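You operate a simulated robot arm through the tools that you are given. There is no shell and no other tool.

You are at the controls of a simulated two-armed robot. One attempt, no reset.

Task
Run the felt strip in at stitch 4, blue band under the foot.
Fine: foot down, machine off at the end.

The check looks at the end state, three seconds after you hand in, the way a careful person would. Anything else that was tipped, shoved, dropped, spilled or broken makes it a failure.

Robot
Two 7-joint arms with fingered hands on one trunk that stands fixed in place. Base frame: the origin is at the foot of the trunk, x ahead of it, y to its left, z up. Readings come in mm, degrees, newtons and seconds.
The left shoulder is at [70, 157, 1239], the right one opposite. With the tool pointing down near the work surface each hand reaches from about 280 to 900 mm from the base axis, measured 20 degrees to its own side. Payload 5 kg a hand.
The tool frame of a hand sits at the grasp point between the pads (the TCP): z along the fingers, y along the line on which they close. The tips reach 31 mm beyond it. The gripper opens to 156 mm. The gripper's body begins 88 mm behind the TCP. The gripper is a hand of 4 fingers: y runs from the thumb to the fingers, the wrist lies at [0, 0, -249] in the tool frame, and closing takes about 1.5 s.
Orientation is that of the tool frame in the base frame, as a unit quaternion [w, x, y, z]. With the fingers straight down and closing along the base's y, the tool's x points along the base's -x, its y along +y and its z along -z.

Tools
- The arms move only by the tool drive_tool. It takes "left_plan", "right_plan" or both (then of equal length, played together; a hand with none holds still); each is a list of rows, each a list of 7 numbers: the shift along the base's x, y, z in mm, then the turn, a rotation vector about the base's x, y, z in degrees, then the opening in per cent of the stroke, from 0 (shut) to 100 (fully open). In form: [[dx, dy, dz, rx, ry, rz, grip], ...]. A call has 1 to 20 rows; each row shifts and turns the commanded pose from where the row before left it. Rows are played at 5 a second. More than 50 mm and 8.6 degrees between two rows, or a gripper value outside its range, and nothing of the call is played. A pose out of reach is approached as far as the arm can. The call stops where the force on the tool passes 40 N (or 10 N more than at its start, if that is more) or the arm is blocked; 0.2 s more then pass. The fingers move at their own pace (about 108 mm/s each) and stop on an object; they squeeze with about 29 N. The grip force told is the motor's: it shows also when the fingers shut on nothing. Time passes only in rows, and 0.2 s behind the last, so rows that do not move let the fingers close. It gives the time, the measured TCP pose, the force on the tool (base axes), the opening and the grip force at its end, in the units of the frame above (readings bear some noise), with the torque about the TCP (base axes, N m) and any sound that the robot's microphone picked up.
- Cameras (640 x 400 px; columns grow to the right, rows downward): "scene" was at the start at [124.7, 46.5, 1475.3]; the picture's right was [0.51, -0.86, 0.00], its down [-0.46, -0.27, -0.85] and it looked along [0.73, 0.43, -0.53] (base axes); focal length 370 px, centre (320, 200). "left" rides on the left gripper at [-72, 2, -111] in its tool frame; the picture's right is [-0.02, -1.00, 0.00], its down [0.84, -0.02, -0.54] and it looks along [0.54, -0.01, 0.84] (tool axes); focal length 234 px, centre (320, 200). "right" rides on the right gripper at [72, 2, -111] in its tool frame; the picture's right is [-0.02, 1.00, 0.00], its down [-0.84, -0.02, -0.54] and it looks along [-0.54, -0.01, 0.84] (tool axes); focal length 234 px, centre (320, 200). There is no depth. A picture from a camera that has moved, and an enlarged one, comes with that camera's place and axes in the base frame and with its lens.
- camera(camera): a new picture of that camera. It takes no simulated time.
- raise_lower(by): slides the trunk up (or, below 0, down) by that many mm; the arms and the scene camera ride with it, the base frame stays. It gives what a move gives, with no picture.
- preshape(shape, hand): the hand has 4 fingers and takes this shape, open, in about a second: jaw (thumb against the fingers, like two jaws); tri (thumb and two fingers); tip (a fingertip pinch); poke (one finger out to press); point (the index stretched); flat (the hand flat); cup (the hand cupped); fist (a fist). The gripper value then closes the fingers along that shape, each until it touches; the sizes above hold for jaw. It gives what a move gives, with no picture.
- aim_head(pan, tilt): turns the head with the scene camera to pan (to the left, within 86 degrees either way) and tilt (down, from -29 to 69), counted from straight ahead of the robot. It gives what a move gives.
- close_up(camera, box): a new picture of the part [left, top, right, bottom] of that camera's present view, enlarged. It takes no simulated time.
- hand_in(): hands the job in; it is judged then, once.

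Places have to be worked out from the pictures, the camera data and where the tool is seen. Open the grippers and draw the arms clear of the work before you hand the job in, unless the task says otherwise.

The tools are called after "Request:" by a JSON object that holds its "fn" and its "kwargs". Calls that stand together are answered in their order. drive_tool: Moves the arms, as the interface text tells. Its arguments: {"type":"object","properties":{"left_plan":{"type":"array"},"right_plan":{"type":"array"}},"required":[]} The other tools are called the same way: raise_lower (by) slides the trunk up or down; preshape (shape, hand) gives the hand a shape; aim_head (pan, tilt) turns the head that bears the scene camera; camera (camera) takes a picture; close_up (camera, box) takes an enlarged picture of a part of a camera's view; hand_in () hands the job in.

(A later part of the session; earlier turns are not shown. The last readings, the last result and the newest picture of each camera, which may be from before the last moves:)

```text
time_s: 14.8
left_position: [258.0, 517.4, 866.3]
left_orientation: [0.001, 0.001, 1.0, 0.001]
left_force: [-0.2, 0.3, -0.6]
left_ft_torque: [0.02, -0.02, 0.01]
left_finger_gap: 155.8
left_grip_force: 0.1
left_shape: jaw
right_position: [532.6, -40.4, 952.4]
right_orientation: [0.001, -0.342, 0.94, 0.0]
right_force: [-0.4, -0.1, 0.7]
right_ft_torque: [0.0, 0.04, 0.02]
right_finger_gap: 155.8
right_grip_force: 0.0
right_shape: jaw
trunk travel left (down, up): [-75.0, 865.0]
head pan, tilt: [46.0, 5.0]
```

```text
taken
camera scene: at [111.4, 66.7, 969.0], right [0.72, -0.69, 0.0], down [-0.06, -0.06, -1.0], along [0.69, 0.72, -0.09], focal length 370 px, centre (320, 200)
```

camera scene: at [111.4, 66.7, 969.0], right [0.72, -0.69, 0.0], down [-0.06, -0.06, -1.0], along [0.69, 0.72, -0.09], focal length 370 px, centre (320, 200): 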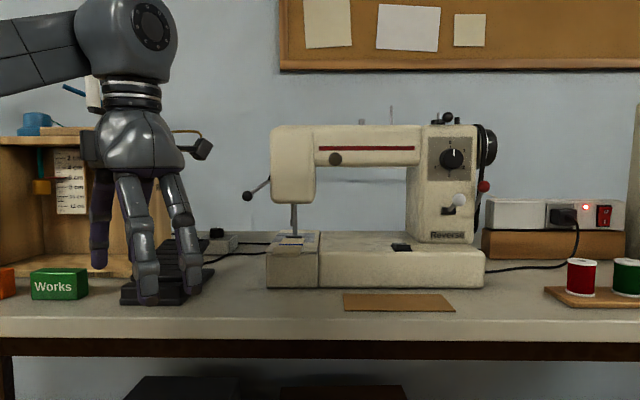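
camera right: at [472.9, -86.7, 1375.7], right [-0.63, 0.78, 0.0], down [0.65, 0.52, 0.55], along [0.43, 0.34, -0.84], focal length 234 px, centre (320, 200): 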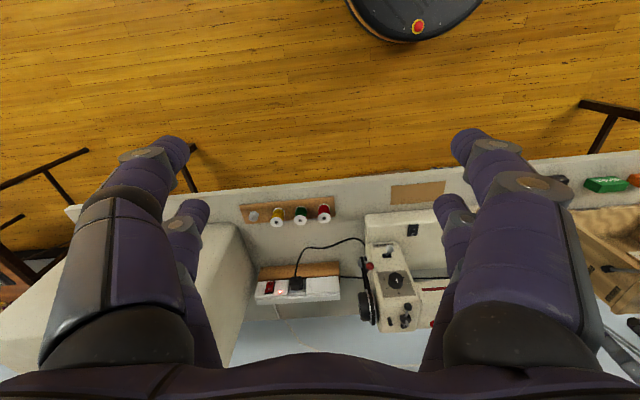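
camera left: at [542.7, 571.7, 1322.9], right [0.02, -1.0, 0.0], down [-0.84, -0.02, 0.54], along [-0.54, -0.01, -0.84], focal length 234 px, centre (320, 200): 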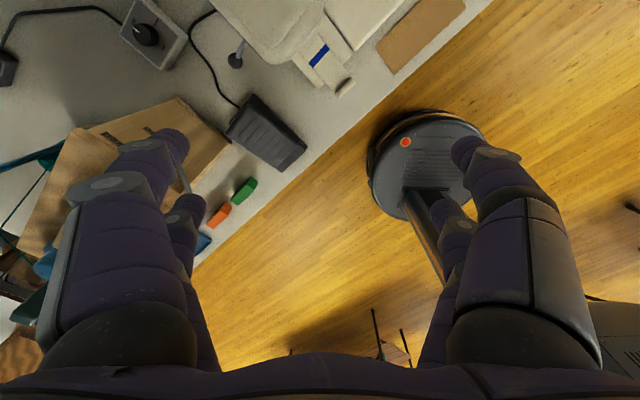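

Nearly level view now. Zooming at the foot, strip, dial, reverse lever and lifter ball.

Request:
{"fn": "close_up", "kwargs": {"camera": "scene", "box": [264, 198, 328, 262]}}

Request:
{"fn": "close_up", "kwargs": {"camera": "scene", "box": [276, 225, 312, 249]}}

Request:
{"fn": "close_up", "kwargs": {"camera": "scene", "box": [430, 135, 474, 180]}}

Request:
{"fn": "close_up", "kwargs": {"camera": "scene", "box": [430, 105, 510, 265]}}

Request:
{"fn": "close_up", "kwargs": {"camera": "scene", "box": [236, 165, 290, 205]}}

```text
6.25 times, centred on (296, 230) of scene
camera zoom: at [111.4, 66.7, 969.0], right [0.72, -0.69, 0.0], down [-0.06, -0.06, -1.0], along [0.69, 0.72, -0.09], focal length 2314 px, centre (470, 12)
```

zoom: 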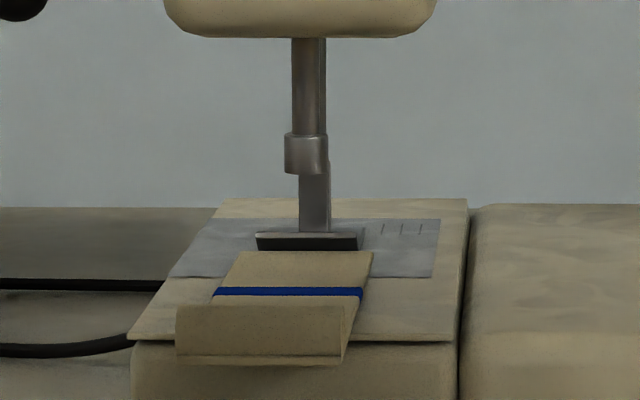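

```text
16.00 times, centred on (294, 237) of scene
camera zoom: at [111.4, 66.7, 969.0], right [0.72, -0.69, 0.0], down [-0.06, -0.06, -1.0], along [0.69, 0.72, -0.09], focal length 5924 px, centre (736, -392)
```

zoom: 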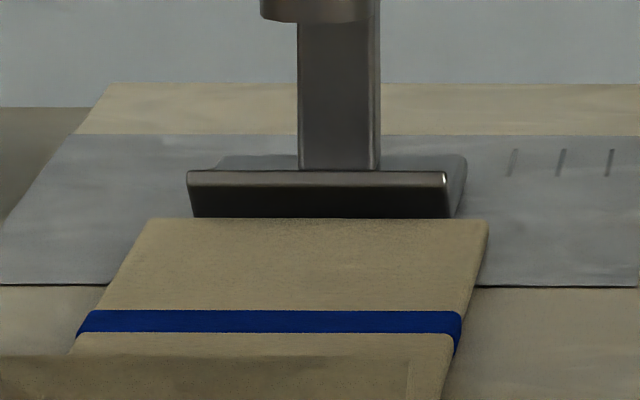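

```text
8.89 times, centred on (452, 158) of scene
camera zoom: at [111.4, 66.7, 969.0], right [0.72, -0.69, 0.0], down [-0.06, -0.06, -1.0], along [0.69, 0.72, -0.09], focal length 3291 px, centre (-853, 578)
```

zoom: 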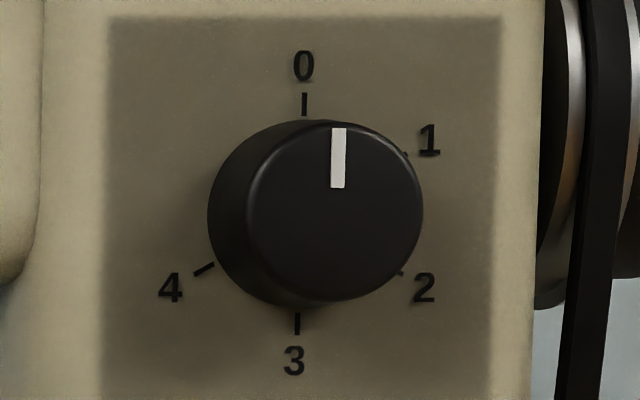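

```text
2.50 times, centred on (470, 185) of scene
camera zoom: at [111.4, 66.7, 969.0], right [0.72, -0.69, 0.0], down [-0.06, -0.06, -1.0], along [0.69, 0.72, -0.09], focal length 926 px, centre (-55, 238)
```

zoom: 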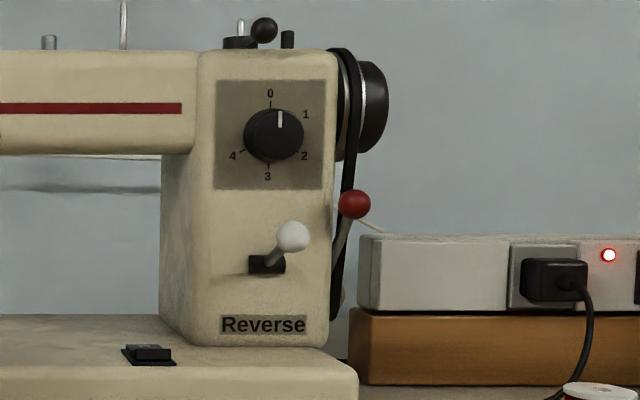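

```text
10.00 times, centred on (263, 185) of scene
camera zoom: at [111.4, 66.7, 969.0], right [0.72, -0.69, 0.0], down [-0.06, -0.06, -1.0], along [0.69, 0.72, -0.09], focal length 3703 px, centre (890, 350)
```

zoom: 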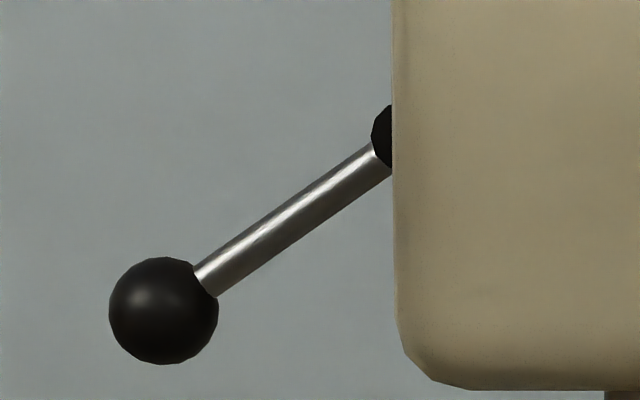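

Dial is exactly at 0 in this level view. Zooming in extremely on the foot's base to see whether it rests on the plate.

Request:
{"fn": "close_up", "kwargs": {"camera": "scene", "box": [284, 232, 308, 244]}}

Request:
{"fn": "close_up", "kwargs": {"camera": "scene", "box": [300, 230, 312, 242]}}

Request:
{"fn": "close_up", "kwargs": {"camera": "scene", "box": [110, 230, 230, 310]}}

Request:
{"fn": "camera", "kwargs": {"camera": "left"}}

```text
16.00 times, centred on (296, 238) of scene
camera zoom: at [111.4, 66.7, 969.0], right [0.72, -0.69, 0.0], down [-0.06, -0.06, -1.0], along [0.69, 0.72, -0.09], focal length 5924 px, centre (704, -408)
```

zoom: 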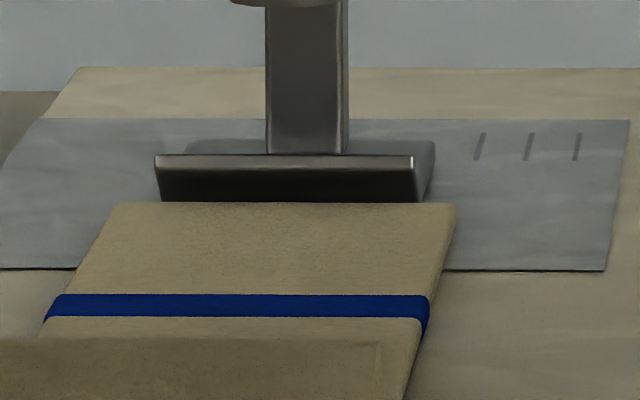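

```text
16.00 times, centred on (306, 236) of scene
camera zoom: at [111.4, 66.7, 969.0], right [0.72, -0.69, 0.0], down [-0.06, -0.06, -1.0], along [0.69, 0.72, -0.09], focal length 5924 px, centre (544, -376)
```

zoom: 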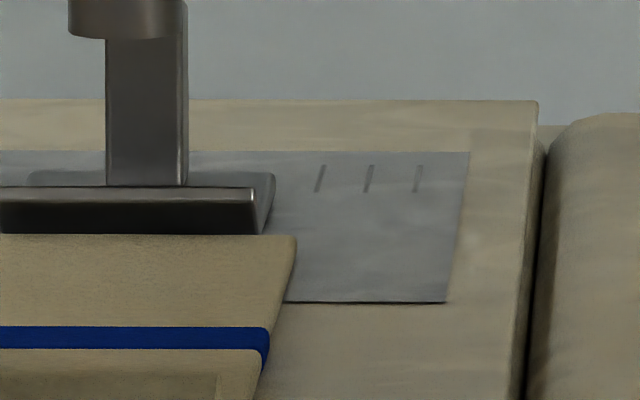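

```text
5.00 times, centred on (170, 270) of scene
camera zoom: at [111.4, 66.7, 969.0], right [0.72, -0.69, 0.0], down [-0.06, -0.06, -1.0], along [0.69, 0.72, -0.09], focal length 1851 px, centre (1070, -150)
```

zoom: 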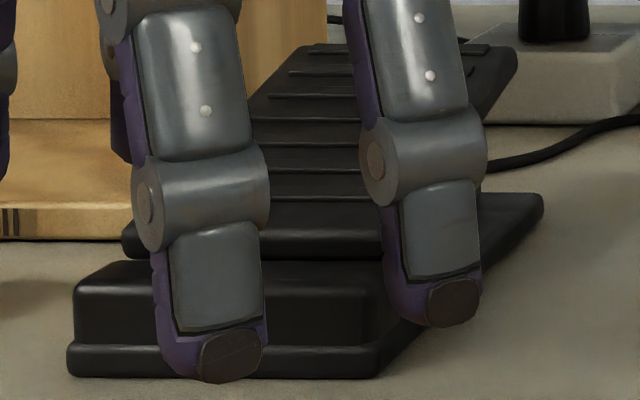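

```text
taken
camera left: at [329.1, 518.2, 976.9], right [0.02, -1.0, 0.0], down [-0.84, -0.02, 0.54], along [-0.54, -0.01, -0.84], focal length 234 px, centre (320, 200)
```

left: 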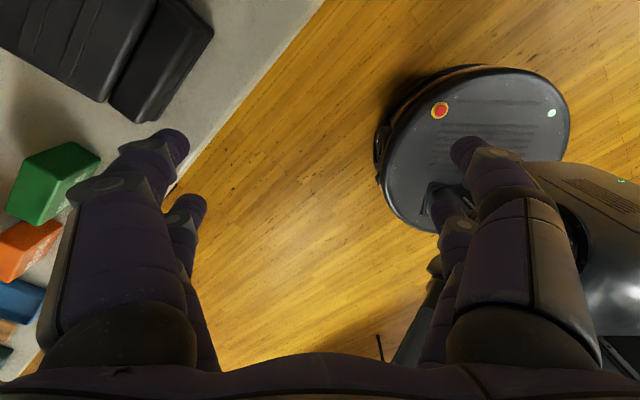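

Triangulating the two views: plate top z≈829, felt top z≈832, foot front edge top z≈838 at the same depth as the strip's end, so the foot may be raised a few mm. I'll raise the trunk back and use the right wrist camera from the front-right to see the foot side-on.

Request:
{"fn": "raise_lower", "kwargs": {"by": 250}}

Request:
{"fn": "drive_tool", "kwargs": {"right_plan": [[0, 31, -27, 0, 0, 8, 60], [0, 31, -27, 0, 0, 8, 60], [0, 31, -27, 0, 0, 8, 60], [0, 31, -27, 0, 0, 8, 60], [0, 31, -27, 0, 0, 8, 60], [0, 31, -27, 8.04, -1.35, 0, 60], [0, 31, -27, 8.04, -1.35, 0, 60], [0, 31, -27, 8.04, -1.35, 0, 60], [0, 31, -27, 8.04, -1.35, 0, 60], [0, 31, -27, 8.04, -1.35, 0, 60], [0, 31, -27, 8.04, -1.35, 0, 60], [0, 31, -27, 8.04, -1.35, 0, 60]]}}

Request:
{"fn": "camera", "kwargs": {"camera": "right"}}

Request:
{"fn": "camera", "kwargs": {"camera": "scene"}}

```text
time_s: 17.3
left_position: [257.2, 516.9, 1115.2]
left_orientation: [0.001, 0.0, 1.0, 0.0]
left_force: [-0.3, -0.1, 0.2]
left_ft_torque: [0.01, -0.01, 0.01]
left_finger_gap: 155.8
left_grip_force: 0.0
left_shape: jaw
right_position: [532.6, -39.8, 1202.1]
right_orientation: [0.001, -0.341, 0.94, 0.0]
right_force: [-0.1, 0.2, -0.3]
right_ft_torque: [0.01, -0.03, 0.04]
right_finger_gap: 155.9
right_grip_force: 0.0
right_shape: jaw
trunk travel left (down, up): [-325.0, 615.0]
head pan, tilt: [46.0, 5.0]
```

```text
time_s: 19.9
left_position: [259.1, 516.7, 1115.4]
left_orientation: [0.001, 0.0, 1.0, 0.0]
left_force: [0.6, 1.0, -0.1]
left_ft_torque: [0.02, 0.03, -0.02]
left_finger_gap: 156.1
left_grip_force: 0.0
left_shape: jaw
right_position: [532.9, 332.0, 876.5]
right_orientation: [0.365, -0.564, 0.672, 0.312]
right_force: [-0.1, 0.1, -1.2]
right_ft_torque: [0.0, 0.01, 0.02]
right_finger_gap: 93.9
right_grip_force: 0.0
right_shape: jaw
trunk travel left (down, up): [-325.0, 615.0]
head pan, tilt: [46.0, 5.0]
```

```text
taken
camera right: at [509.1, 200.8, 877.3], right [-0.98, 0.18, 0.03], down [0.03, -0.01, 1.0], along [0.18, 0.98, 0.01], focal length 234 px, centre (320, 200)
```

right: 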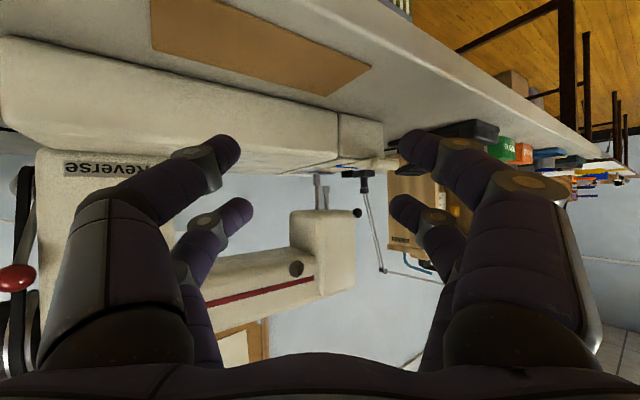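

```text
taken
camera scene: at [111.9, 67.0, 1219.1], right [0.72, -0.69, 0.0], down [-0.06, -0.06, -1.0], along [0.69, 0.72, -0.09], focal length 370 px, centre (320, 200)
```

scene: 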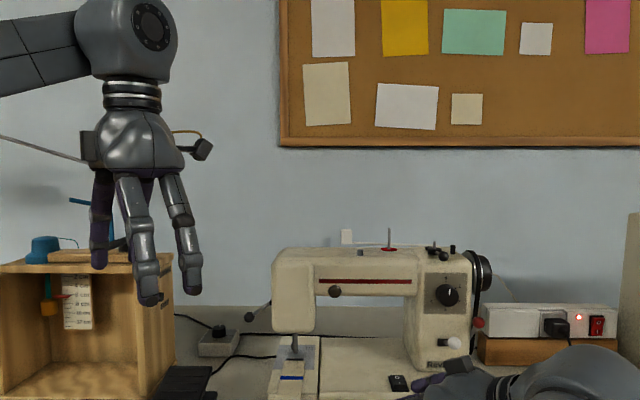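

The wrist camera now looks level (image inverted). Zooming in on the foot area and the belt/red ball.

Request:
{"fn": "close_up", "kwargs": {"camera": "right", "box": [300, 150, 380, 200]}}

Request:
{"fn": "close_up", "kwargs": {"camera": "right", "box": [312, 160, 344, 180]}}

Request:
{"fn": "close_up", "kwargs": {"camera": "right", "box": [0, 150, 60, 400]}}

Request:
{"fn": "close_up", "kwargs": {"camera": "right", "box": [230, 180, 380, 310]}}

```text
8.00 times, centred on (340, 175) of right
camera zoom: at [509.1, 200.8, 877.3], right [-0.98, 0.18, 0.03], down [0.03, -0.01, 1.0], along [0.18, 0.98, 0.01], focal length 1873 px, centre (160, 400)
```

zoom: 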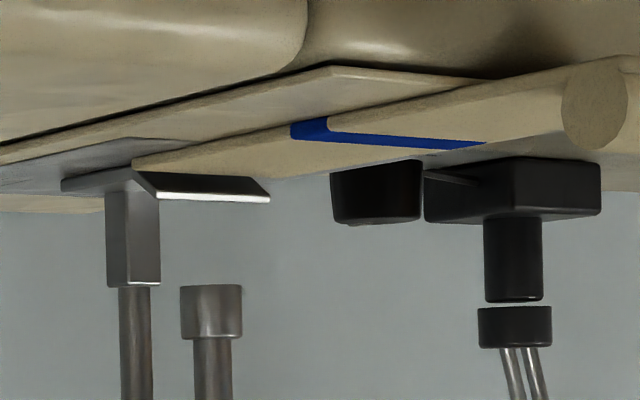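

```text
16.00 times, centred on (328, 170) of right
camera zoom: at [509.1, 200.8, 877.3], right [-0.98, 0.18, 0.03], down [0.03, -0.01, 1.0], along [0.18, 0.98, 0.01], focal length 3747 px, centre (192, 680)
```

zoom: 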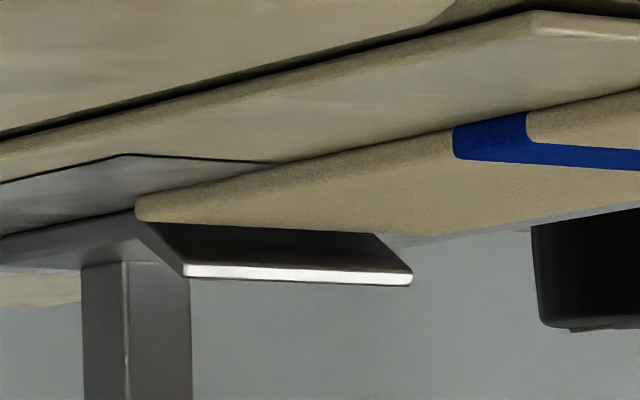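

```text
1.60 times, centred on (30, 275) of right
camera zoom: at [509.1, 200.8, 877.3], right [-0.98, 0.18, 0.03], down [0.03, -0.01, 1.0], along [0.18, 0.98, 0.01], focal length 375 px, centre (784, 80)
```

zoom: 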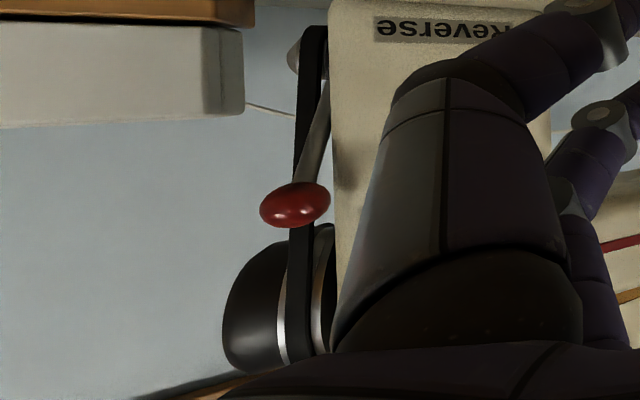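

```text
3.08 times, centred on (305, 245) of right
camera zoom: at [509.1, 200.8, 877.3], right [-0.98, 0.18, 0.03], down [0.03, -0.01, 1.0], along [0.18, 0.98, 0.01], focal length 720 px, centre (366, 62)
```

zoom: 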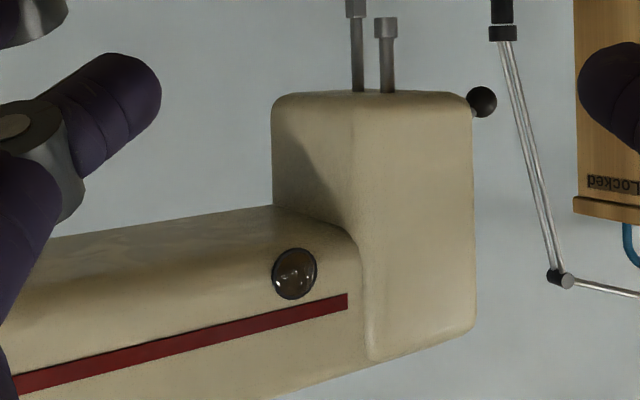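

The inverted close-up shows the foot's sole resting on the plate (foot already down) with the strip's end waiting under its upturned toe. Knob axis works out at e≈267.7 / z≈984.5 with its face at about (732, 372.5, 984). I'll bring the right hand square in front of the dial, well back from it.

Request:
{"fn": "drive_tool", "kwargs": {"right_plan": [[15, -2, 12, 0, 0, -6.9, 50], [15, -2, 12, 0, 0, -6.9, 50], [15, -3, 12, 0, 0, -6.9, 50], [15, -3, 12, 0, 0, -6.9, 50], [15, -2, 12, 0, 0, -6.9, 50], [16, -3, 12, 5.86, -5.66, 0, 50], [16, -2, 12, 5.86, -5.66, 0, 50], [16, -3, 12, 5.86, -5.66, 0, 50], [16, -2, 12, 5.86, -5.66, 0, 50]]}}

Request:
{"fn": "aim_head", "kwargs": {"pan": 40, "tilt": 22}}

Request:
{"fn": "camera", "kwargs": {"camera": "scene"}}

Request:
{"fn": "camera", "kwargs": {"camera": "right"}}

```text
time_s: 21.9
left_position: [257.8, 517.1, 1114.9]
left_orientation: [0.001, -0.001, 1.0, 0.0]
left_force: [0.0, -0.6, 0.1]
left_ft_torque: [-0.02, 0.02, -0.06]
left_finger_gap: 155.8
left_grip_force: 0.0
left_shape: jaw
right_position: [672.8, 310.0, 985.7]
right_orientation: [0.648, -0.274, 0.653, 0.28]
right_force: [0.3, 0.5, -0.6]
right_ft_torque: [0.0, -0.02, -0.01]
right_finger_gap: 78.6
right_grip_force: 0.0
right_shape: jaw
trunk travel left (down, up): [-325.0, 615.0]
head pan, tilt: [46.0, 5.0]
```

```text
time_s: 22.7
left_position: [258.0, 516.5, 1116.9]
left_orientation: [0.001, 0.001, 1.0, 0.0]
left_force: [-0.3, -0.7, 1.0]
left_ft_torque: [0.0, 0.0, -0.05]
left_finger_gap: 156.0
left_grip_force: 0.1
left_shape: jaw
right_position: [672.8, 309.7, 986.3]
right_orientation: [0.648, -0.274, 0.654, 0.278]
right_force: [0.0, -0.3, 0.2]
right_ft_torque: [0.02, 0.02, 0.01]
right_finger_gap: 78.5
right_grip_force: 0.0
right_shape: jaw
trunk travel left (down, up): [-325.0, 615.0]
head pan, tilt: [40.0, 22.0]
```

```text
taken
camera scene: at [118.8, 60.4, 1191.5], right [0.64, -0.77, 0.0], down [-0.29, -0.24, -0.93], along [0.71, 0.6, -0.37], focal length 370 px, centre (320, 200)
```

scene: 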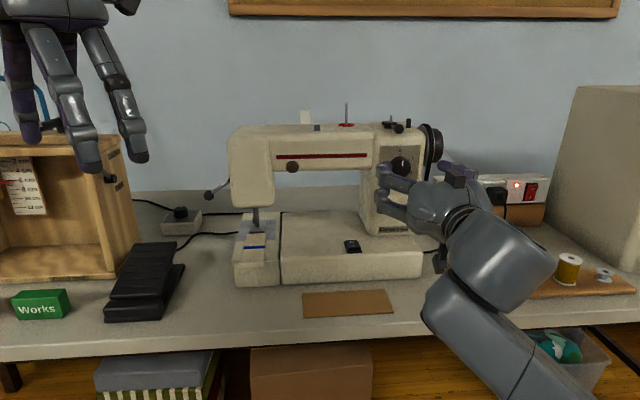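

```text
taken
camera right: at [593.1, 231.4, 914.7], right [-0.72, 0.69, 0.03], down [-0.36, -0.41, 0.84], along [0.6, 0.59, 0.54], focal length 234 px, centre (320, 200)
```

right: 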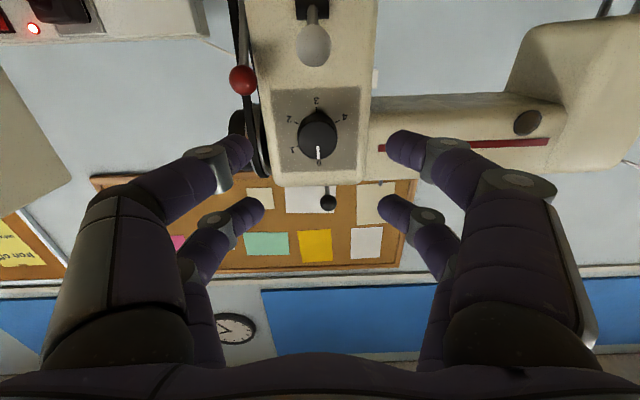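

Hand is centred on the dial axis (e≈268.7, n≈690, z≈986). I'll roll the hand anticlockwise in free space to gain room for a long clockwise turn.

Request:
{"fn": "drive_tool", "kwargs": {"right_plan": [[0, 0, 0, -5.9, -6.11, 0, 50], [0, 0, 0, -5.9, -6.11, 0, 50], [0, 0, 0, -5.9, -6.11, 0, 50], [0, 0, 0, -5.9, -6.11, 0, 50], [0, 0, 0, -5.9, -6.11, 0, 50], [0, 0, 0, -5.9, -6.11, 0, 50], [0, 0, 0, -5.9, -6.11, 0, 50], [0, 0, 0, -5.9, -6.11, 0, 50], [0, 0, 0, -5.9, -6.11, 0, 50], [0, 0, 0, -5.9, -6.11, 0, 50], [0, 0, 0, -5.9, -6.11, 0, 50], [0, 0, 0, -5.9, -6.11, 0, 50], [0, 0, 0, -5.9, -6.11, 0, 50], [0, 0, 0, -5.9, -6.11, 0, 50]]}}

Request:
{"fn": "camera", "kwargs": {"camera": "scene"}}

Request:
{"fn": "camera", "kwargs": {"camera": "right"}}

```text
time_s: 25.7
left_position: [257.2, 515.8, 1116.3]
left_orientation: [0.001, 0.0, 1.0, 0.0]
left_force: [0.9, 0.4, -0.9]
left_ft_torque: [0.01, 0.01, 0.02]
left_finger_gap: 155.8
left_grip_force: 0.0
left_shape: jaw
right_position: [672.3, 309.7, 986.4]
right_orientation: [-0.569, 0.7, -0.097, 0.42]
right_force: [-0.2, -0.1, -0.2]
right_ft_torque: [-0.03, 0.02, 0.04]
right_finger_gap: 78.5
right_grip_force: 0.1
right_shape: jaw
trunk travel left (down, up): [-325.0, 615.0]
head pan, tilt: [40.0, 22.0]
```

```text
taken
camera scene: at [118.6, 60.4, 1191.5], right [0.64, -0.77, 0.0], down [-0.29, -0.24, -0.93], along [0.71, 0.6, -0.37], focal length 370 px, centre (320, 200)
```

scene: 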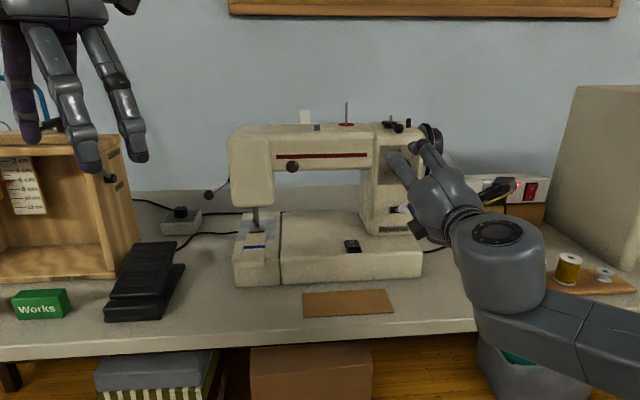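

```text
taken
camera right: at [640.5, 185.7, 1019.4], right [0.33, -0.32, -0.89], down [-0.91, 0.13, -0.38], along [0.24, 0.94, -0.25], focal length 234 px, centre (320, 200)
```

right: 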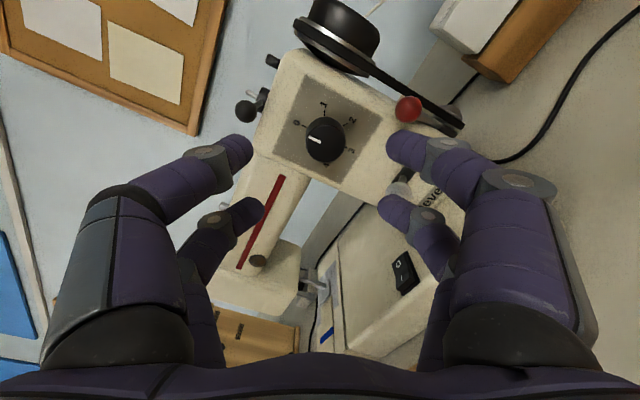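

The full −119° roll was reachable. Before approaching, I'll set the opening to ~38% and check how the fingers look relative to the reverse-lever ball (about 69 mm below the dial axis).

Request:
{"fn": "drive_tool", "kwargs": {"right_plan": [[0, 0, 0, 0, 0, 0, 36], [0, 0, 0, 0, 0, 0, 36], [0, 0, 0, 0, 0, 0, 36]]}}

Request:
{"fn": "close_up", "kwargs": {"camera": "scene", "box": [350, 110, 550, 235]}}

Request:
{"fn": "camera", "kwargs": {"camera": "right"}}

```text
time_s: 26.5
left_position: [258.5, 515.5, 1116.7]
left_orientation: [0.001, 0.0, 1.0, 0.0]
left_force: [-0.2, 0.3, 0.0]
left_ft_torque: [0.02, 0.0, 0.04]
left_finger_gap: 155.6
left_grip_force: 0.1
left_shape: jaw
right_position: [672.3, 310.9, 986.1]
right_orientation: [-0.569, 0.7, -0.097, 0.42]
right_force: [-0.9, -0.5, 0.9]
right_ft_torque: [0.02, 0.01, -0.01]
right_finger_gap: 56.6
right_grip_force: 0.1
right_shape: jaw
trunk travel left (down, up): [-325.0, 615.0]
head pan, tilt: [40.0, 22.0]
```

```text
3.20 times, centred on (450, 172) of scene
camera zoom: at [118.7, 60.3, 1191.5], right [0.64, -0.77, 0.0], down [-0.29, -0.24, -0.93], along [0.71, 0.6, -0.37], focal length 1185 px, centre (-96, 288)
```

zoom: 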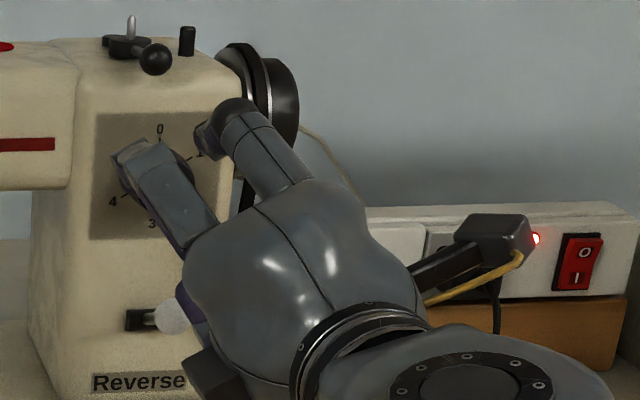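

```text
taken
camera right: at [640.6, 185.7, 1019.3], right [0.33, -0.32, -0.89], down [-0.91, 0.13, -0.38], along [0.24, 0.94, -0.25], focal length 234 px, centre (320, 200)
```

right: 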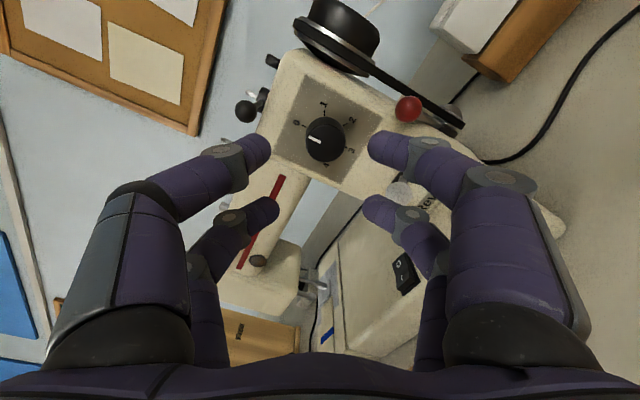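

The curved fingers would sweep the reverse ball if they passed below the knob, so I'll keep the finger pairs near horizontal and turn the dial in three ~80° clockwise bites. First roll back to −39° and approach slowly.

Request:
{"fn": "drive_tool", "kwargs": {"right_plan": [[0, 0, 0, 5.56, 5.75, 0, 38], [0, 0, 0, 5.56, 5.75, 0, 38], [0, 0, 0, 5.56, 5.75, 0, 38], [0, 0, 0, 5.56, 5.75, 0, 38], [0, 0, 0, 5.56, 5.75, 0, 38], [0, 0, 0, 5.56, 5.75, 0, 38], [0, 0, 0, 5.56, 5.75, 0, 38], [0, 0, 0, 5.56, 5.75, 0, 38], [0, 0, 0, 5.56, 5.75, 0, 38], [0, 0, -1, 5.56, 5.75, 0, 38]]}}

Request:
{"fn": "camera", "kwargs": {"camera": "right"}}

Request:
{"fn": "close_up", "kwargs": {"camera": "scene", "box": [350, 110, 550, 235]}}

```text
time_s: 28.7
left_position: [257.8, 516.7, 1116.9]
left_orientation: [0.0, 0.0, 1.0, 0.0]
left_force: [0.5, 0.1, -0.2]
left_ft_torque: [-0.03, 0.0, -0.01]
left_finger_gap: 155.9
left_grip_force: 0.0
left_shape: jaw
right_position: [672.1, 310.5, 985.6]
right_orientation: [0.704, -0.474, 0.526, 0.047]
right_force: [0.7, -0.1, 0.0]
right_ft_torque: [0.0, -0.04, 0.02]
right_finger_gap: 58.8
right_grip_force: 0.0
right_shape: jaw
trunk travel left (down, up): [-325.0, 615.0]
head pan, tilt: [40.0, 22.0]
```

```text
taken
camera right: at [625.1, 200.3, 928.2], right [-0.57, 0.56, -0.6], down [-0.74, -0.04, 0.67], along [0.35, 0.83, 0.43], focal length 234 px, centre (320, 200)
```

right: 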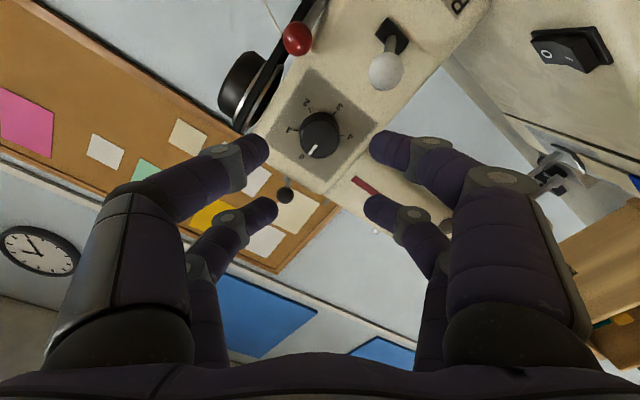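

```text
3.20 times, centred on (450, 172) of scene
camera zoom: at [118.8, 60.4, 1191.5], right [0.64, -0.77, 0.0], down [-0.29, -0.24, -0.93], along [0.71, 0.6, -0.37], focal length 1185 px, centre (-96, 288)
```

zoom: 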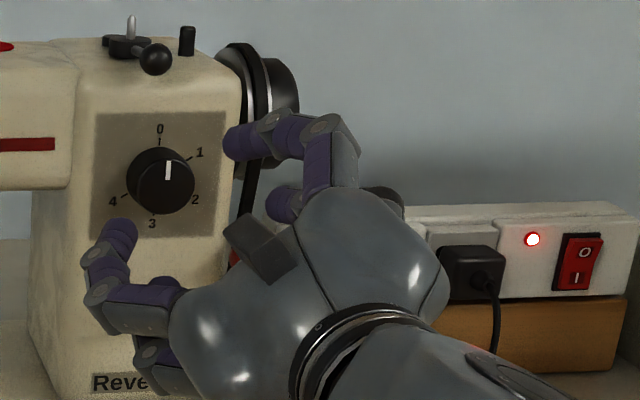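

The clearance between the lower fingers and the white ball is only about 6 mm at ±39°, so I'll use ±30° bites instead. Rolling to −30° and advancing along the dial axis until the tips are just short of the panel.

Request:
{"fn": "drive_tool", "kwargs": {"right_plan": [[0, 0, 0, 3.1, 3.2, 0, 38], [0, 0, 0, 3.1, 3.2, 0, 38], [9, 9.4, 0, 0, 0, 0, 38], [9, 9.4, 0, 0, 0, 0, 38], [9, 9.3, 0, 0, 0, 0, 38], [9, 9.3, 0, 0, 0, 0, 38]]}}

Request:
{"fn": "camera", "kwargs": {"camera": "right"}}

Request:
{"fn": "close_up", "kwargs": {"camera": "scene", "box": [350, 110, 550, 235]}}

```text
time_s: 30.1
left_position: [257.6, 517.3, 1116.3]
left_orientation: [0.001, 0.0, 1.0, 0.0]
left_force: [0.1, -0.2, -0.5]
left_ft_torque: [0.02, 0.03, 0.01]
left_finger_gap: 155.8
left_grip_force: 0.1
left_shape: jaw
right_position: [707.9, 349.7, 985.7]
right_orientation: [0.699, -0.433, 0.56, 0.099]
right_force: [0.4, -0.1, -0.6]
right_ft_torque: [-0.01, -0.03, -0.03]
right_finger_gap: 59.0
right_grip_force: 0.1
right_shape: jaw
trunk travel left (down, up): [-325.0, 615.0]
head pan, tilt: [40.0, 22.0]
```

```text
taken
camera right: at [654.0, 244.5, 922.7], right [-0.63, 0.61, -0.47], down [-0.66, -0.11, 0.74], along [0.4, 0.78, 0.48], focal length 234 px, centre (320, 200)
```

right: 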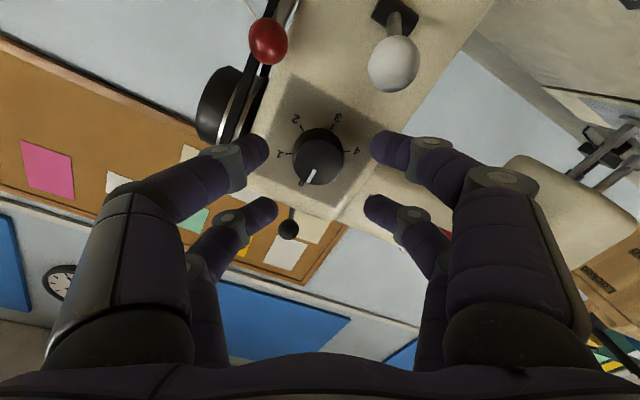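

```text
3.20 times, centred on (450, 172) of scene
camera zoom: at [118.8, 60.6, 1191.5], right [0.64, -0.77, 0.0], down [-0.29, -0.24, -0.93], along [0.71, 0.6, -0.38], focal length 1185 px, centre (-96, 288)
```

zoom: 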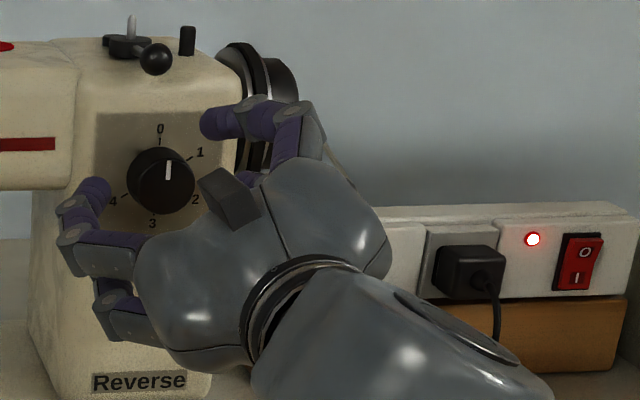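

TCP is at n≈743, e≈266; 14 mm more to go. Checking knob centring from the wrist camera before the last advance.

Request:
{"fn": "close_up", "kwargs": {"camera": "right", "box": [240, 80, 400, 230]}}

```text
2.67 times, centred on (320, 155) of right
camera zoom: at [654.0, 244.5, 922.7], right [-0.63, 0.61, -0.47], down [-0.66, -0.11, 0.74], along [0.4, 0.78, 0.48], focal length 624 px, centre (320, 320)
```

zoom: 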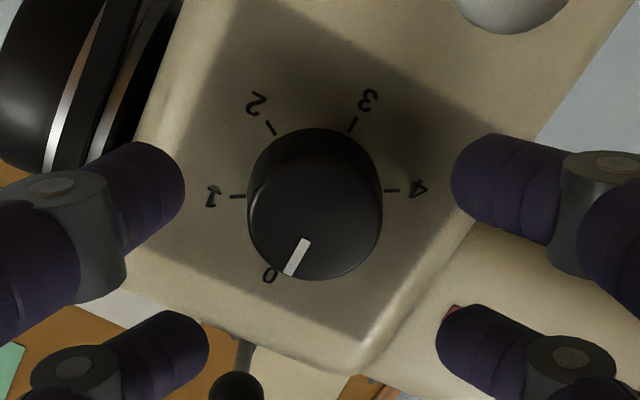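

The wrist view suggests the knob is a little further and ~4 mm toward the lower right of the tool axis. I'll advance 14 mm with a small correction and re-check.

Request:
{"fn": "drive_tool", "kwargs": {"right_plan": [[5.4, 4.5, -1.5, 0, 0, 0, 38], [5.4, 4.5, -1.5, 0, 0, 0, 38]]}}

Request:
{"fn": "close_up", "kwargs": {"camera": "right", "box": [240, 80, 400, 230]}}

Request:
{"fn": "close_up", "kwargs": {"camera": "scene", "box": [360, 130, 460, 195]}}

```text
time_s: 30.7
left_position: [258.5, 517.1, 1116.4]
left_orientation: [0.001, 0.0, 1.0, 0.0]
left_force: [0.9, -0.8, 0.3]
left_ft_torque: [-0.01, -0.01, 0.02]
left_finger_gap: 155.8
left_grip_force: 0.1
left_shape: jaw
right_position: [717.4, 356.3, 982.4]
right_orientation: [0.699, -0.432, 0.561, 0.101]
right_force: [0.0, 0.7, -0.1]
right_ft_torque: [-0.01, -0.05, -0.02]
right_finger_gap: 59.0
right_grip_force: 0.0
right_shape: jaw
trunk travel left (down, up): [-325.0, 615.0]
head pan, tilt: [40.0, 22.0]
```

```text
2.67 times, centred on (320, 155) of right
camera zoom: at [665.0, 253.2, 919.4], right [-0.63, 0.61, -0.47], down [-0.66, -0.11, 0.74], along [0.4, 0.78, 0.48], focal length 624 px, centre (320, 320)
```

zoom: 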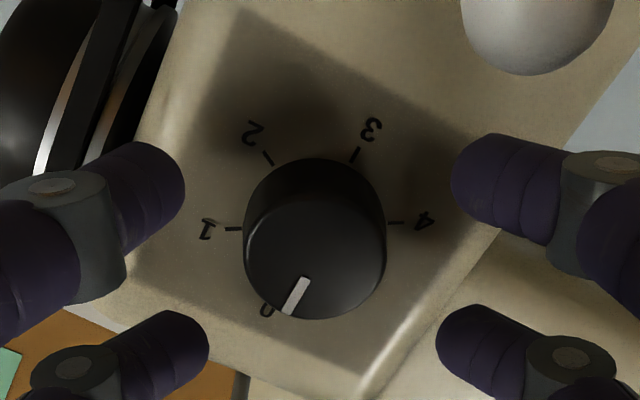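

```text
6.15 times, centred on (410, 162) of scene
camera zoom: at [118.7, 60.4, 1191.5], right [0.64, -0.77, 0.0], down [-0.29, -0.24, -0.93], along [0.71, 0.6, -0.37], focal length 2279 px, centre (-234, 431)
```

zoom: 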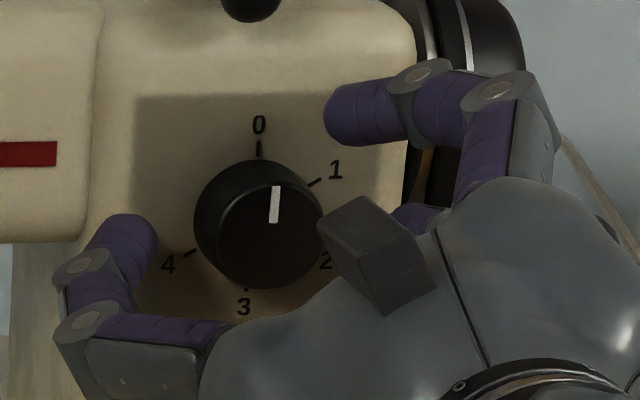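

Centred now (knob face ≈30 mm beyond the TCP, offset under 1 mm). Advancing 13 mm more, then closing on the knob.

Request:
{"fn": "drive_tool", "kwargs": {"right_plan": [[4.5, 4.7, 0, 0, 0, 0, 38], [4.5, 4.7, 0, 0, 0, 0, 38], [0, 0, 0, 0, 0, 0, 38]]}}

Request:
{"fn": "drive_tool", "kwargs": {"right_plan": [[0, 0, 0, 0, 0, 0, 0], [0, 0, 0, 0, 0, 0, 0], [0, 0, 0, 0, 0, 0, 0], [0, 0, 0, 0, 0, 0, 0], [0, 0, 0, 0, 0, 0, 0]]}}

Request:
{"fn": "close_up", "kwargs": {"camera": "right", "box": [220, 80, 420, 240]}}

Request:
{"fn": "close_up", "kwargs": {"camera": "scene", "box": [360, 130, 460, 195]}}

```text
time_s: 31.5
left_position: [257.8, 517.0, 1115.9]
left_orientation: [0.001, 0.0, 1.0, 0.0]
left_force: [0.0, 0.3, 0.3]
left_ft_torque: [-0.01, 0.01, 0.02]
left_finger_gap: 156.0
left_grip_force: 0.0
left_shape: jaw
right_position: [727.9, 364.3, 981.4]
right_orientation: [0.699, -0.432, 0.561, 0.1]
right_force: [-0.3, 0.5, -1.1]
right_ft_torque: [0.01, -0.05, -0.01]
right_finger_gap: 58.7
right_grip_force: 0.1
right_shape: jaw
trunk travel left (down, up): [-325.0, 615.0]
head pan, tilt: [40.0, 22.0]
```

```text
time_s: 32.7
left_position: [259.1, 516.7, 1114.8]
left_orientation: [0.0, 0.0, 1.0, 0.0]
left_force: [0.6, 1.4, 0.3]
left_ft_torque: [0.0, -0.03, 0.02]
left_finger_gap: 155.9
left_grip_force: 0.1
left_shape: jaw
right_position: [727.4, 366.6, 982.4]
right_orientation: [0.699, -0.432, 0.561, 0.1]
right_force: [2.6, 5.9, 2.5]
right_ft_torque: [0.1, -0.13, 0.11]
right_finger_gap: 5.4
right_grip_force: 29.0
right_shape: jaw
trunk travel left (down, up): [-325.0, 615.0]
head pan, tilt: [40.0, 22.0]
```

```text
2.50 times, centred on (320, 160) of right
camera zoom: at [673.9, 263.1, 919.6], right [-0.63, 0.61, -0.47], down [-0.66, -0.11, 0.74], along [0.4, 0.78, 0.48], focal length 585 px, centre (320, 300)
```

zoom: 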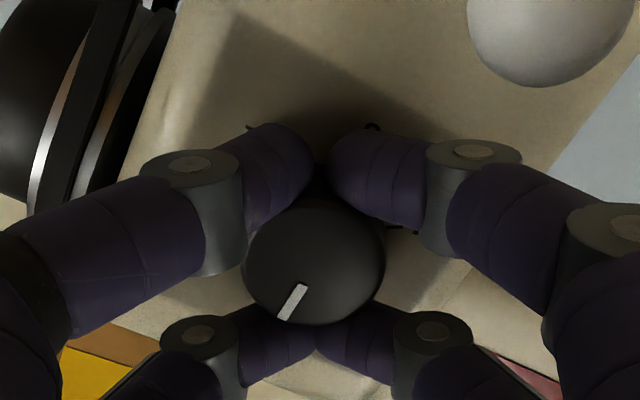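

```text
6.15 times, centred on (410, 162) of scene
camera zoom: at [118.7, 61.0, 1191.5], right [0.64, -0.77, 0.0], down [-0.29, -0.24, -0.93], along [0.71, 0.6, -0.38], focal length 2279 px, centre (-234, 431)
```

zoom: 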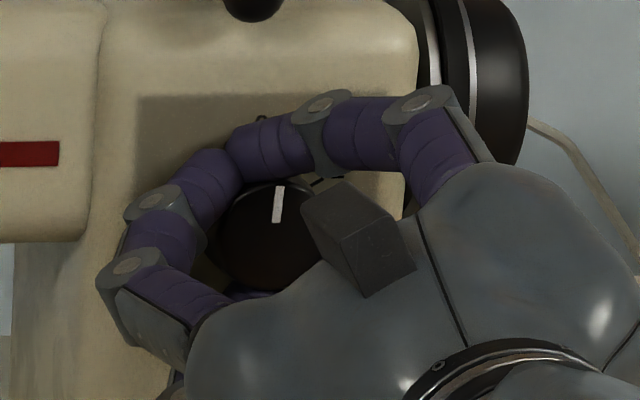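

The fingers closed around the knob with ~29 N (pairs wedge on both sides of it). I'll try a small clockwise turn to see whether it follows.

Request:
{"fn": "drive_tool", "kwargs": {"right_plan": [[0, 0, 0, 4.17, 4.32, 0, 0], [0, 0, 0, 4.17, 4.32, 0, 0], [0, 0, 0, 4.17, 4.32, 0, 0]]}}

Request:
{"fn": "close_up", "kwargs": {"camera": "right", "box": [220, 80, 420, 240]}}

Request:
{"fn": "close_up", "kwargs": {"camera": "scene", "box": [360, 130, 460, 195]}}

```text
time_s: 33.5
left_position: [256.8, 518.1, 1115.7]
left_orientation: [0.001, 0.0, 1.0, 0.0]
left_force: [0.1, -0.2, -0.5]
left_ft_torque: [-0.02, -0.01, -0.01]
left_finger_gap: 155.8
left_grip_force: 0.1
left_shape: jaw
right_position: [726.8, 365.6, 983.5]
right_orientation: [0.675, -0.34, 0.621, 0.209]
right_force: [7.8, 9.9, 11.0]
right_ft_torque: [0.24, -0.33, 0.11]
right_finger_gap: 5.5
right_grip_force: 28.8
right_shape: jaw
trunk travel left (down, up): [-325.0, 615.0]
head pan, tilt: [40.0, 22.0]
```

```text
2.50 times, centred on (320, 160) of right
camera zoom: at [658.6, 277.7, 912.8], right [-0.71, 0.68, -0.17], down [-0.48, -0.29, 0.83], along [0.52, 0.67, 0.53], focal length 585 px, centre (320, 300)
```

zoom: 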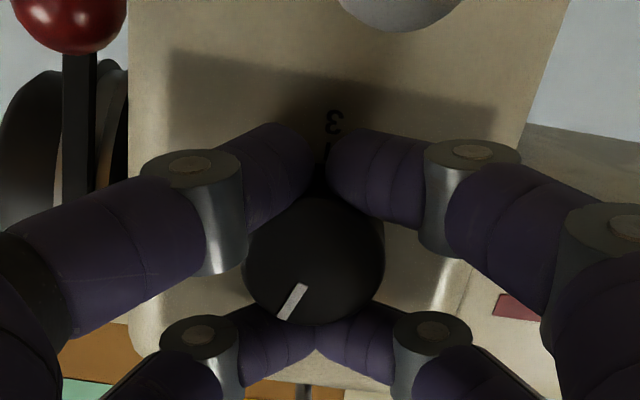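

```text
6.15 times, centred on (410, 162) of scene
camera zoom: at [118.5, 61.3, 1191.6], right [0.64, -0.77, 0.0], down [-0.29, -0.24, -0.93], along [0.71, 0.6, -0.38], focal length 2279 px, centre (-234, 431)
```

zoom: 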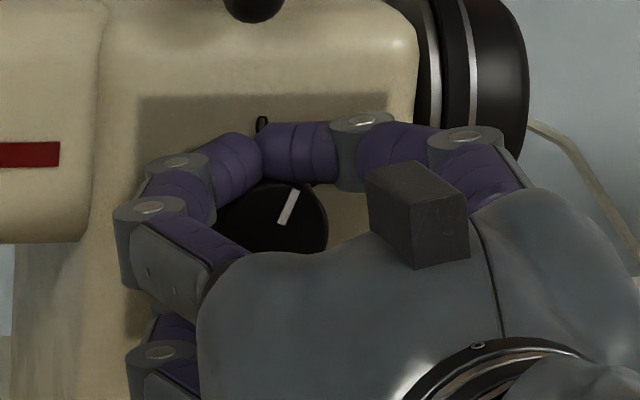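

The knob follows the hand (pointer moved about 18° clockwise). Continuing the turn another 48°.

Request:
{"fn": "drive_tool", "kwargs": {"right_plan": [[0, 0, 0, 5.56, 5.75, 0, 0], [0, 0, 0, 5.56, 5.75, 0, 0], [0, 0, 0, 5.56, 5.75, 0, 0], [0, 0, 0, 5.56, 5.75, 0, 0], [0, 0, 0, 5.56, 5.75, 0, 0], [0, 0, 0, 5.56, 5.75, 0, 0]]}}

Request:
{"fn": "close_up", "kwargs": {"camera": "right", "box": [220, 80, 420, 240]}}

Request:
{"fn": "close_up", "kwargs": {"camera": "scene", "box": [360, 130, 460, 195]}}

```text
time_s: 34.9
left_position: [258.4, 515.8, 1116.3]
left_orientation: [0.001, 0.001, 1.0, 0.0]
left_force: [-1.0, 0.1, -0.1]
left_ft_torque: [0.03, 0.03, 0.0]
left_finger_gap: 156.2
left_grip_force: 0.1
left_shape: jaw
right_position: [727.9, 364.0, 984.3]
right_orientation: [0.531, -0.058, 0.705, 0.467]
right_force: [19.3, 5.5, 23.2]
right_ft_torque: [0.67, -0.73, -0.45]
right_finger_gap: 4.2
right_grip_force: 29.5
right_shape: jaw
trunk travel left (down, up): [-325.0, 615.0]
head pan, tilt: [40.0, 22.0]
```

```text
2.50 times, centred on (320, 160) of right
camera zoom: at [618.7, 315.9, 927.9], right [-0.57, 0.55, 0.62], down [-0.01, -0.75, 0.66], along [0.82, 0.37, 0.43], focal length 585 px, centre (320, 300)
```

zoom: 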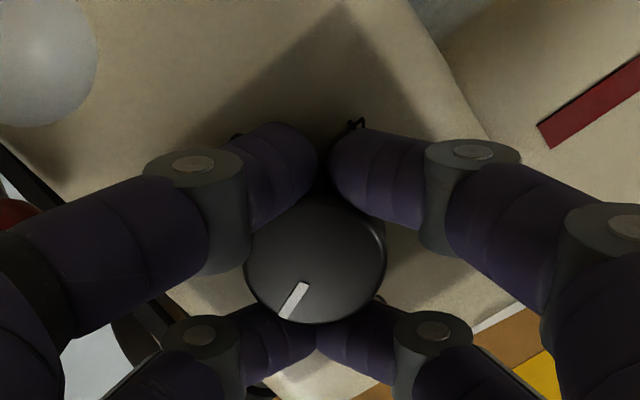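

```text
6.15 times, centred on (410, 162) of scene
camera zoom: at [118.7, 59.9, 1191.6], right [0.64, -0.77, 0.0], down [-0.29, -0.24, -0.93], along [0.71, 0.6, -0.37], focal length 2279 px, centre (-234, 431)
```

zoom: 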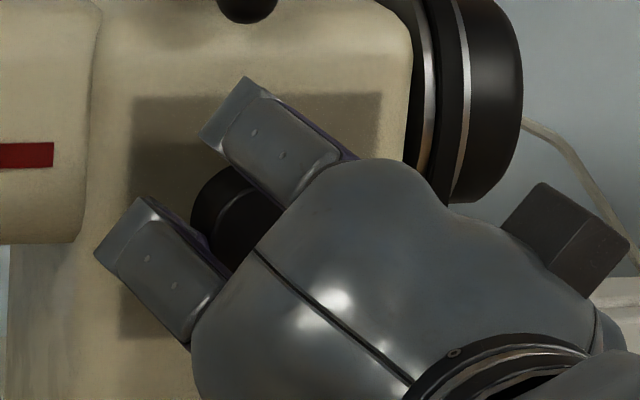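

The knob has followed 66° now, but side force has built up (~30 N), so my roll axis is slightly off. Opening in place and checking the centring before rolling back.

Request:
{"fn": "drive_tool", "kwargs": {"right_plan": [[0, 0, 0, 0, 0, 0, 38], [0, 0, 0, 0, 0, 0, 38], [0, 0, 0, 0, 0, 0, 38], [0, 0, 0, 0, 0, 0, 38]]}}

Request:
{"fn": "close_up", "kwargs": {"camera": "right", "box": [220, 80, 420, 240]}}

```text
time_s: 35.9
left_position: [257.0, 517.2, 1116.3]
left_orientation: [0.001, 0.0, 1.0, -0.001]
left_force: [-0.9, -0.2, 0.4]
left_ft_torque: [0.02, -0.01, 0.05]
left_finger_gap: 156.1
left_grip_force: 0.1
left_shape: jaw
right_position: [727.2, 366.3, 981.7]
right_orientation: [0.531, -0.058, 0.706, 0.465]
right_force: [-1.0, -1.9, -0.3]
right_ft_torque: [0.01, 0.04, -0.05]
right_finger_gap: 58.8
right_grip_force: 0.0
right_shape: jaw
trunk travel left (down, up): [-325.0, 615.0]
head pan, tilt: [40.0, 22.0]
```

```text
2.50 times, centred on (320, 160) of right
camera zoom: at [618.0, 317.3, 926.1], right [-0.57, 0.55, 0.61], down [0.0, -0.75, 0.66], along [0.82, 0.37, 0.43], focal length 585 px, centre (320, 300)
```

zoom: 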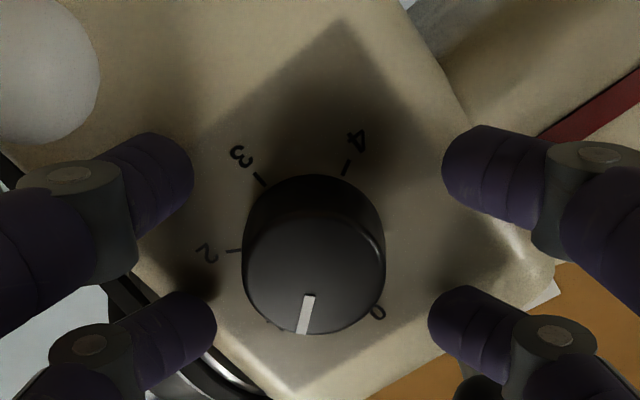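

Pointer has reached 1. The knob axis is about 1.5 mm right and 1 mm above my TCP, so I'll correct that, roll back −62° in place with fingers open, and re-close.

Request:
{"fn": "drive_tool", "kwargs": {"right_plan": [[1.1, -1.0, 1, 0, 0, 0, 38], [0, 0, 0, -5.38, -5.57, 0, 38], [0, 0, 0, -5.38, -5.57, 0, 38], [0, 0, 0, -5.38, -5.57, 0, 38], [0, 0, 0, -5.38, -5.57, 0, 38], [0, 0, 0, -5.38, -5.57, 0, 38], [0, 0, 0, -5.38, -5.57, 0, 38], [0, 0, 0, -5.38, -5.57, 0, 38], [0, 0, 0, -5.38, -5.57, 0, 38], [0, 0, 0, 0, 0, 0, 0], [0, 0, 0, 0, 0, 0, 0], [0, 0, 0, 0, 0, 0, 0], [0, 0, 0, 0, 0, 0, 0], [0, 0, 0, 0, 0, 0, 0]]}}

Request:
{"fn": "close_up", "kwargs": {"camera": "right", "box": [220, 80, 420, 240]}}

Request:
{"fn": "close_up", "kwargs": {"camera": "scene", "box": [360, 130, 460, 195]}}

```text
time_s: 38.9
left_position: [257.7, 516.8, 1115.3]
left_orientation: [0.001, 0.001, 1.0, 0.0]
left_force: [0.0, 0.3, 0.4]
left_ft_torque: [0.05, 0.02, -0.01]
left_finger_gap: 156.0
left_grip_force: 0.0
left_shape: jaw
right_position: [728.9, 365.6, 982.8]
right_orientation: [0.695, -0.413, 0.575, 0.126]
right_force: [1.4, 4.9, 1.1]
right_ft_torque: [0.14, -0.1, 0.08]
right_finger_gap: 3.9
right_grip_force: 29.5
right_shape: jaw
trunk travel left (down, up): [-325.0, 615.0]
head pan, tilt: [40.0, 22.0]
```

```text
2.50 times, centred on (320, 160) of right
camera zoom: at [672.1, 265.8, 918.4], right [-0.66, 0.63, -0.41], down [-0.62, -0.15, 0.77], along [0.43, 0.76, 0.49], focal length 585 px, centre (320, 300)
```

zoom: 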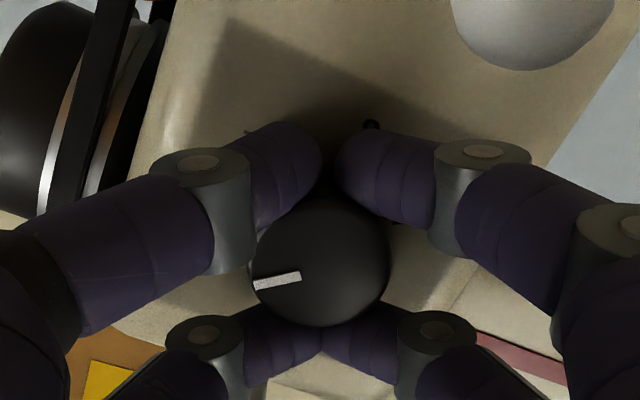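

```text
6.15 times, centred on (410, 162) of scene
camera zoom: at [118.8, 61.1, 1191.5], right [0.64, -0.77, 0.0], down [-0.29, -0.24, -0.93], along [0.71, 0.6, -0.38], focal length 2279 px, centre (-234, 431)
```

zoom: 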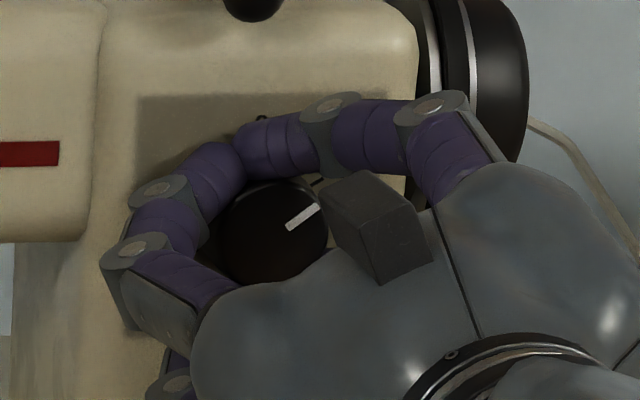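

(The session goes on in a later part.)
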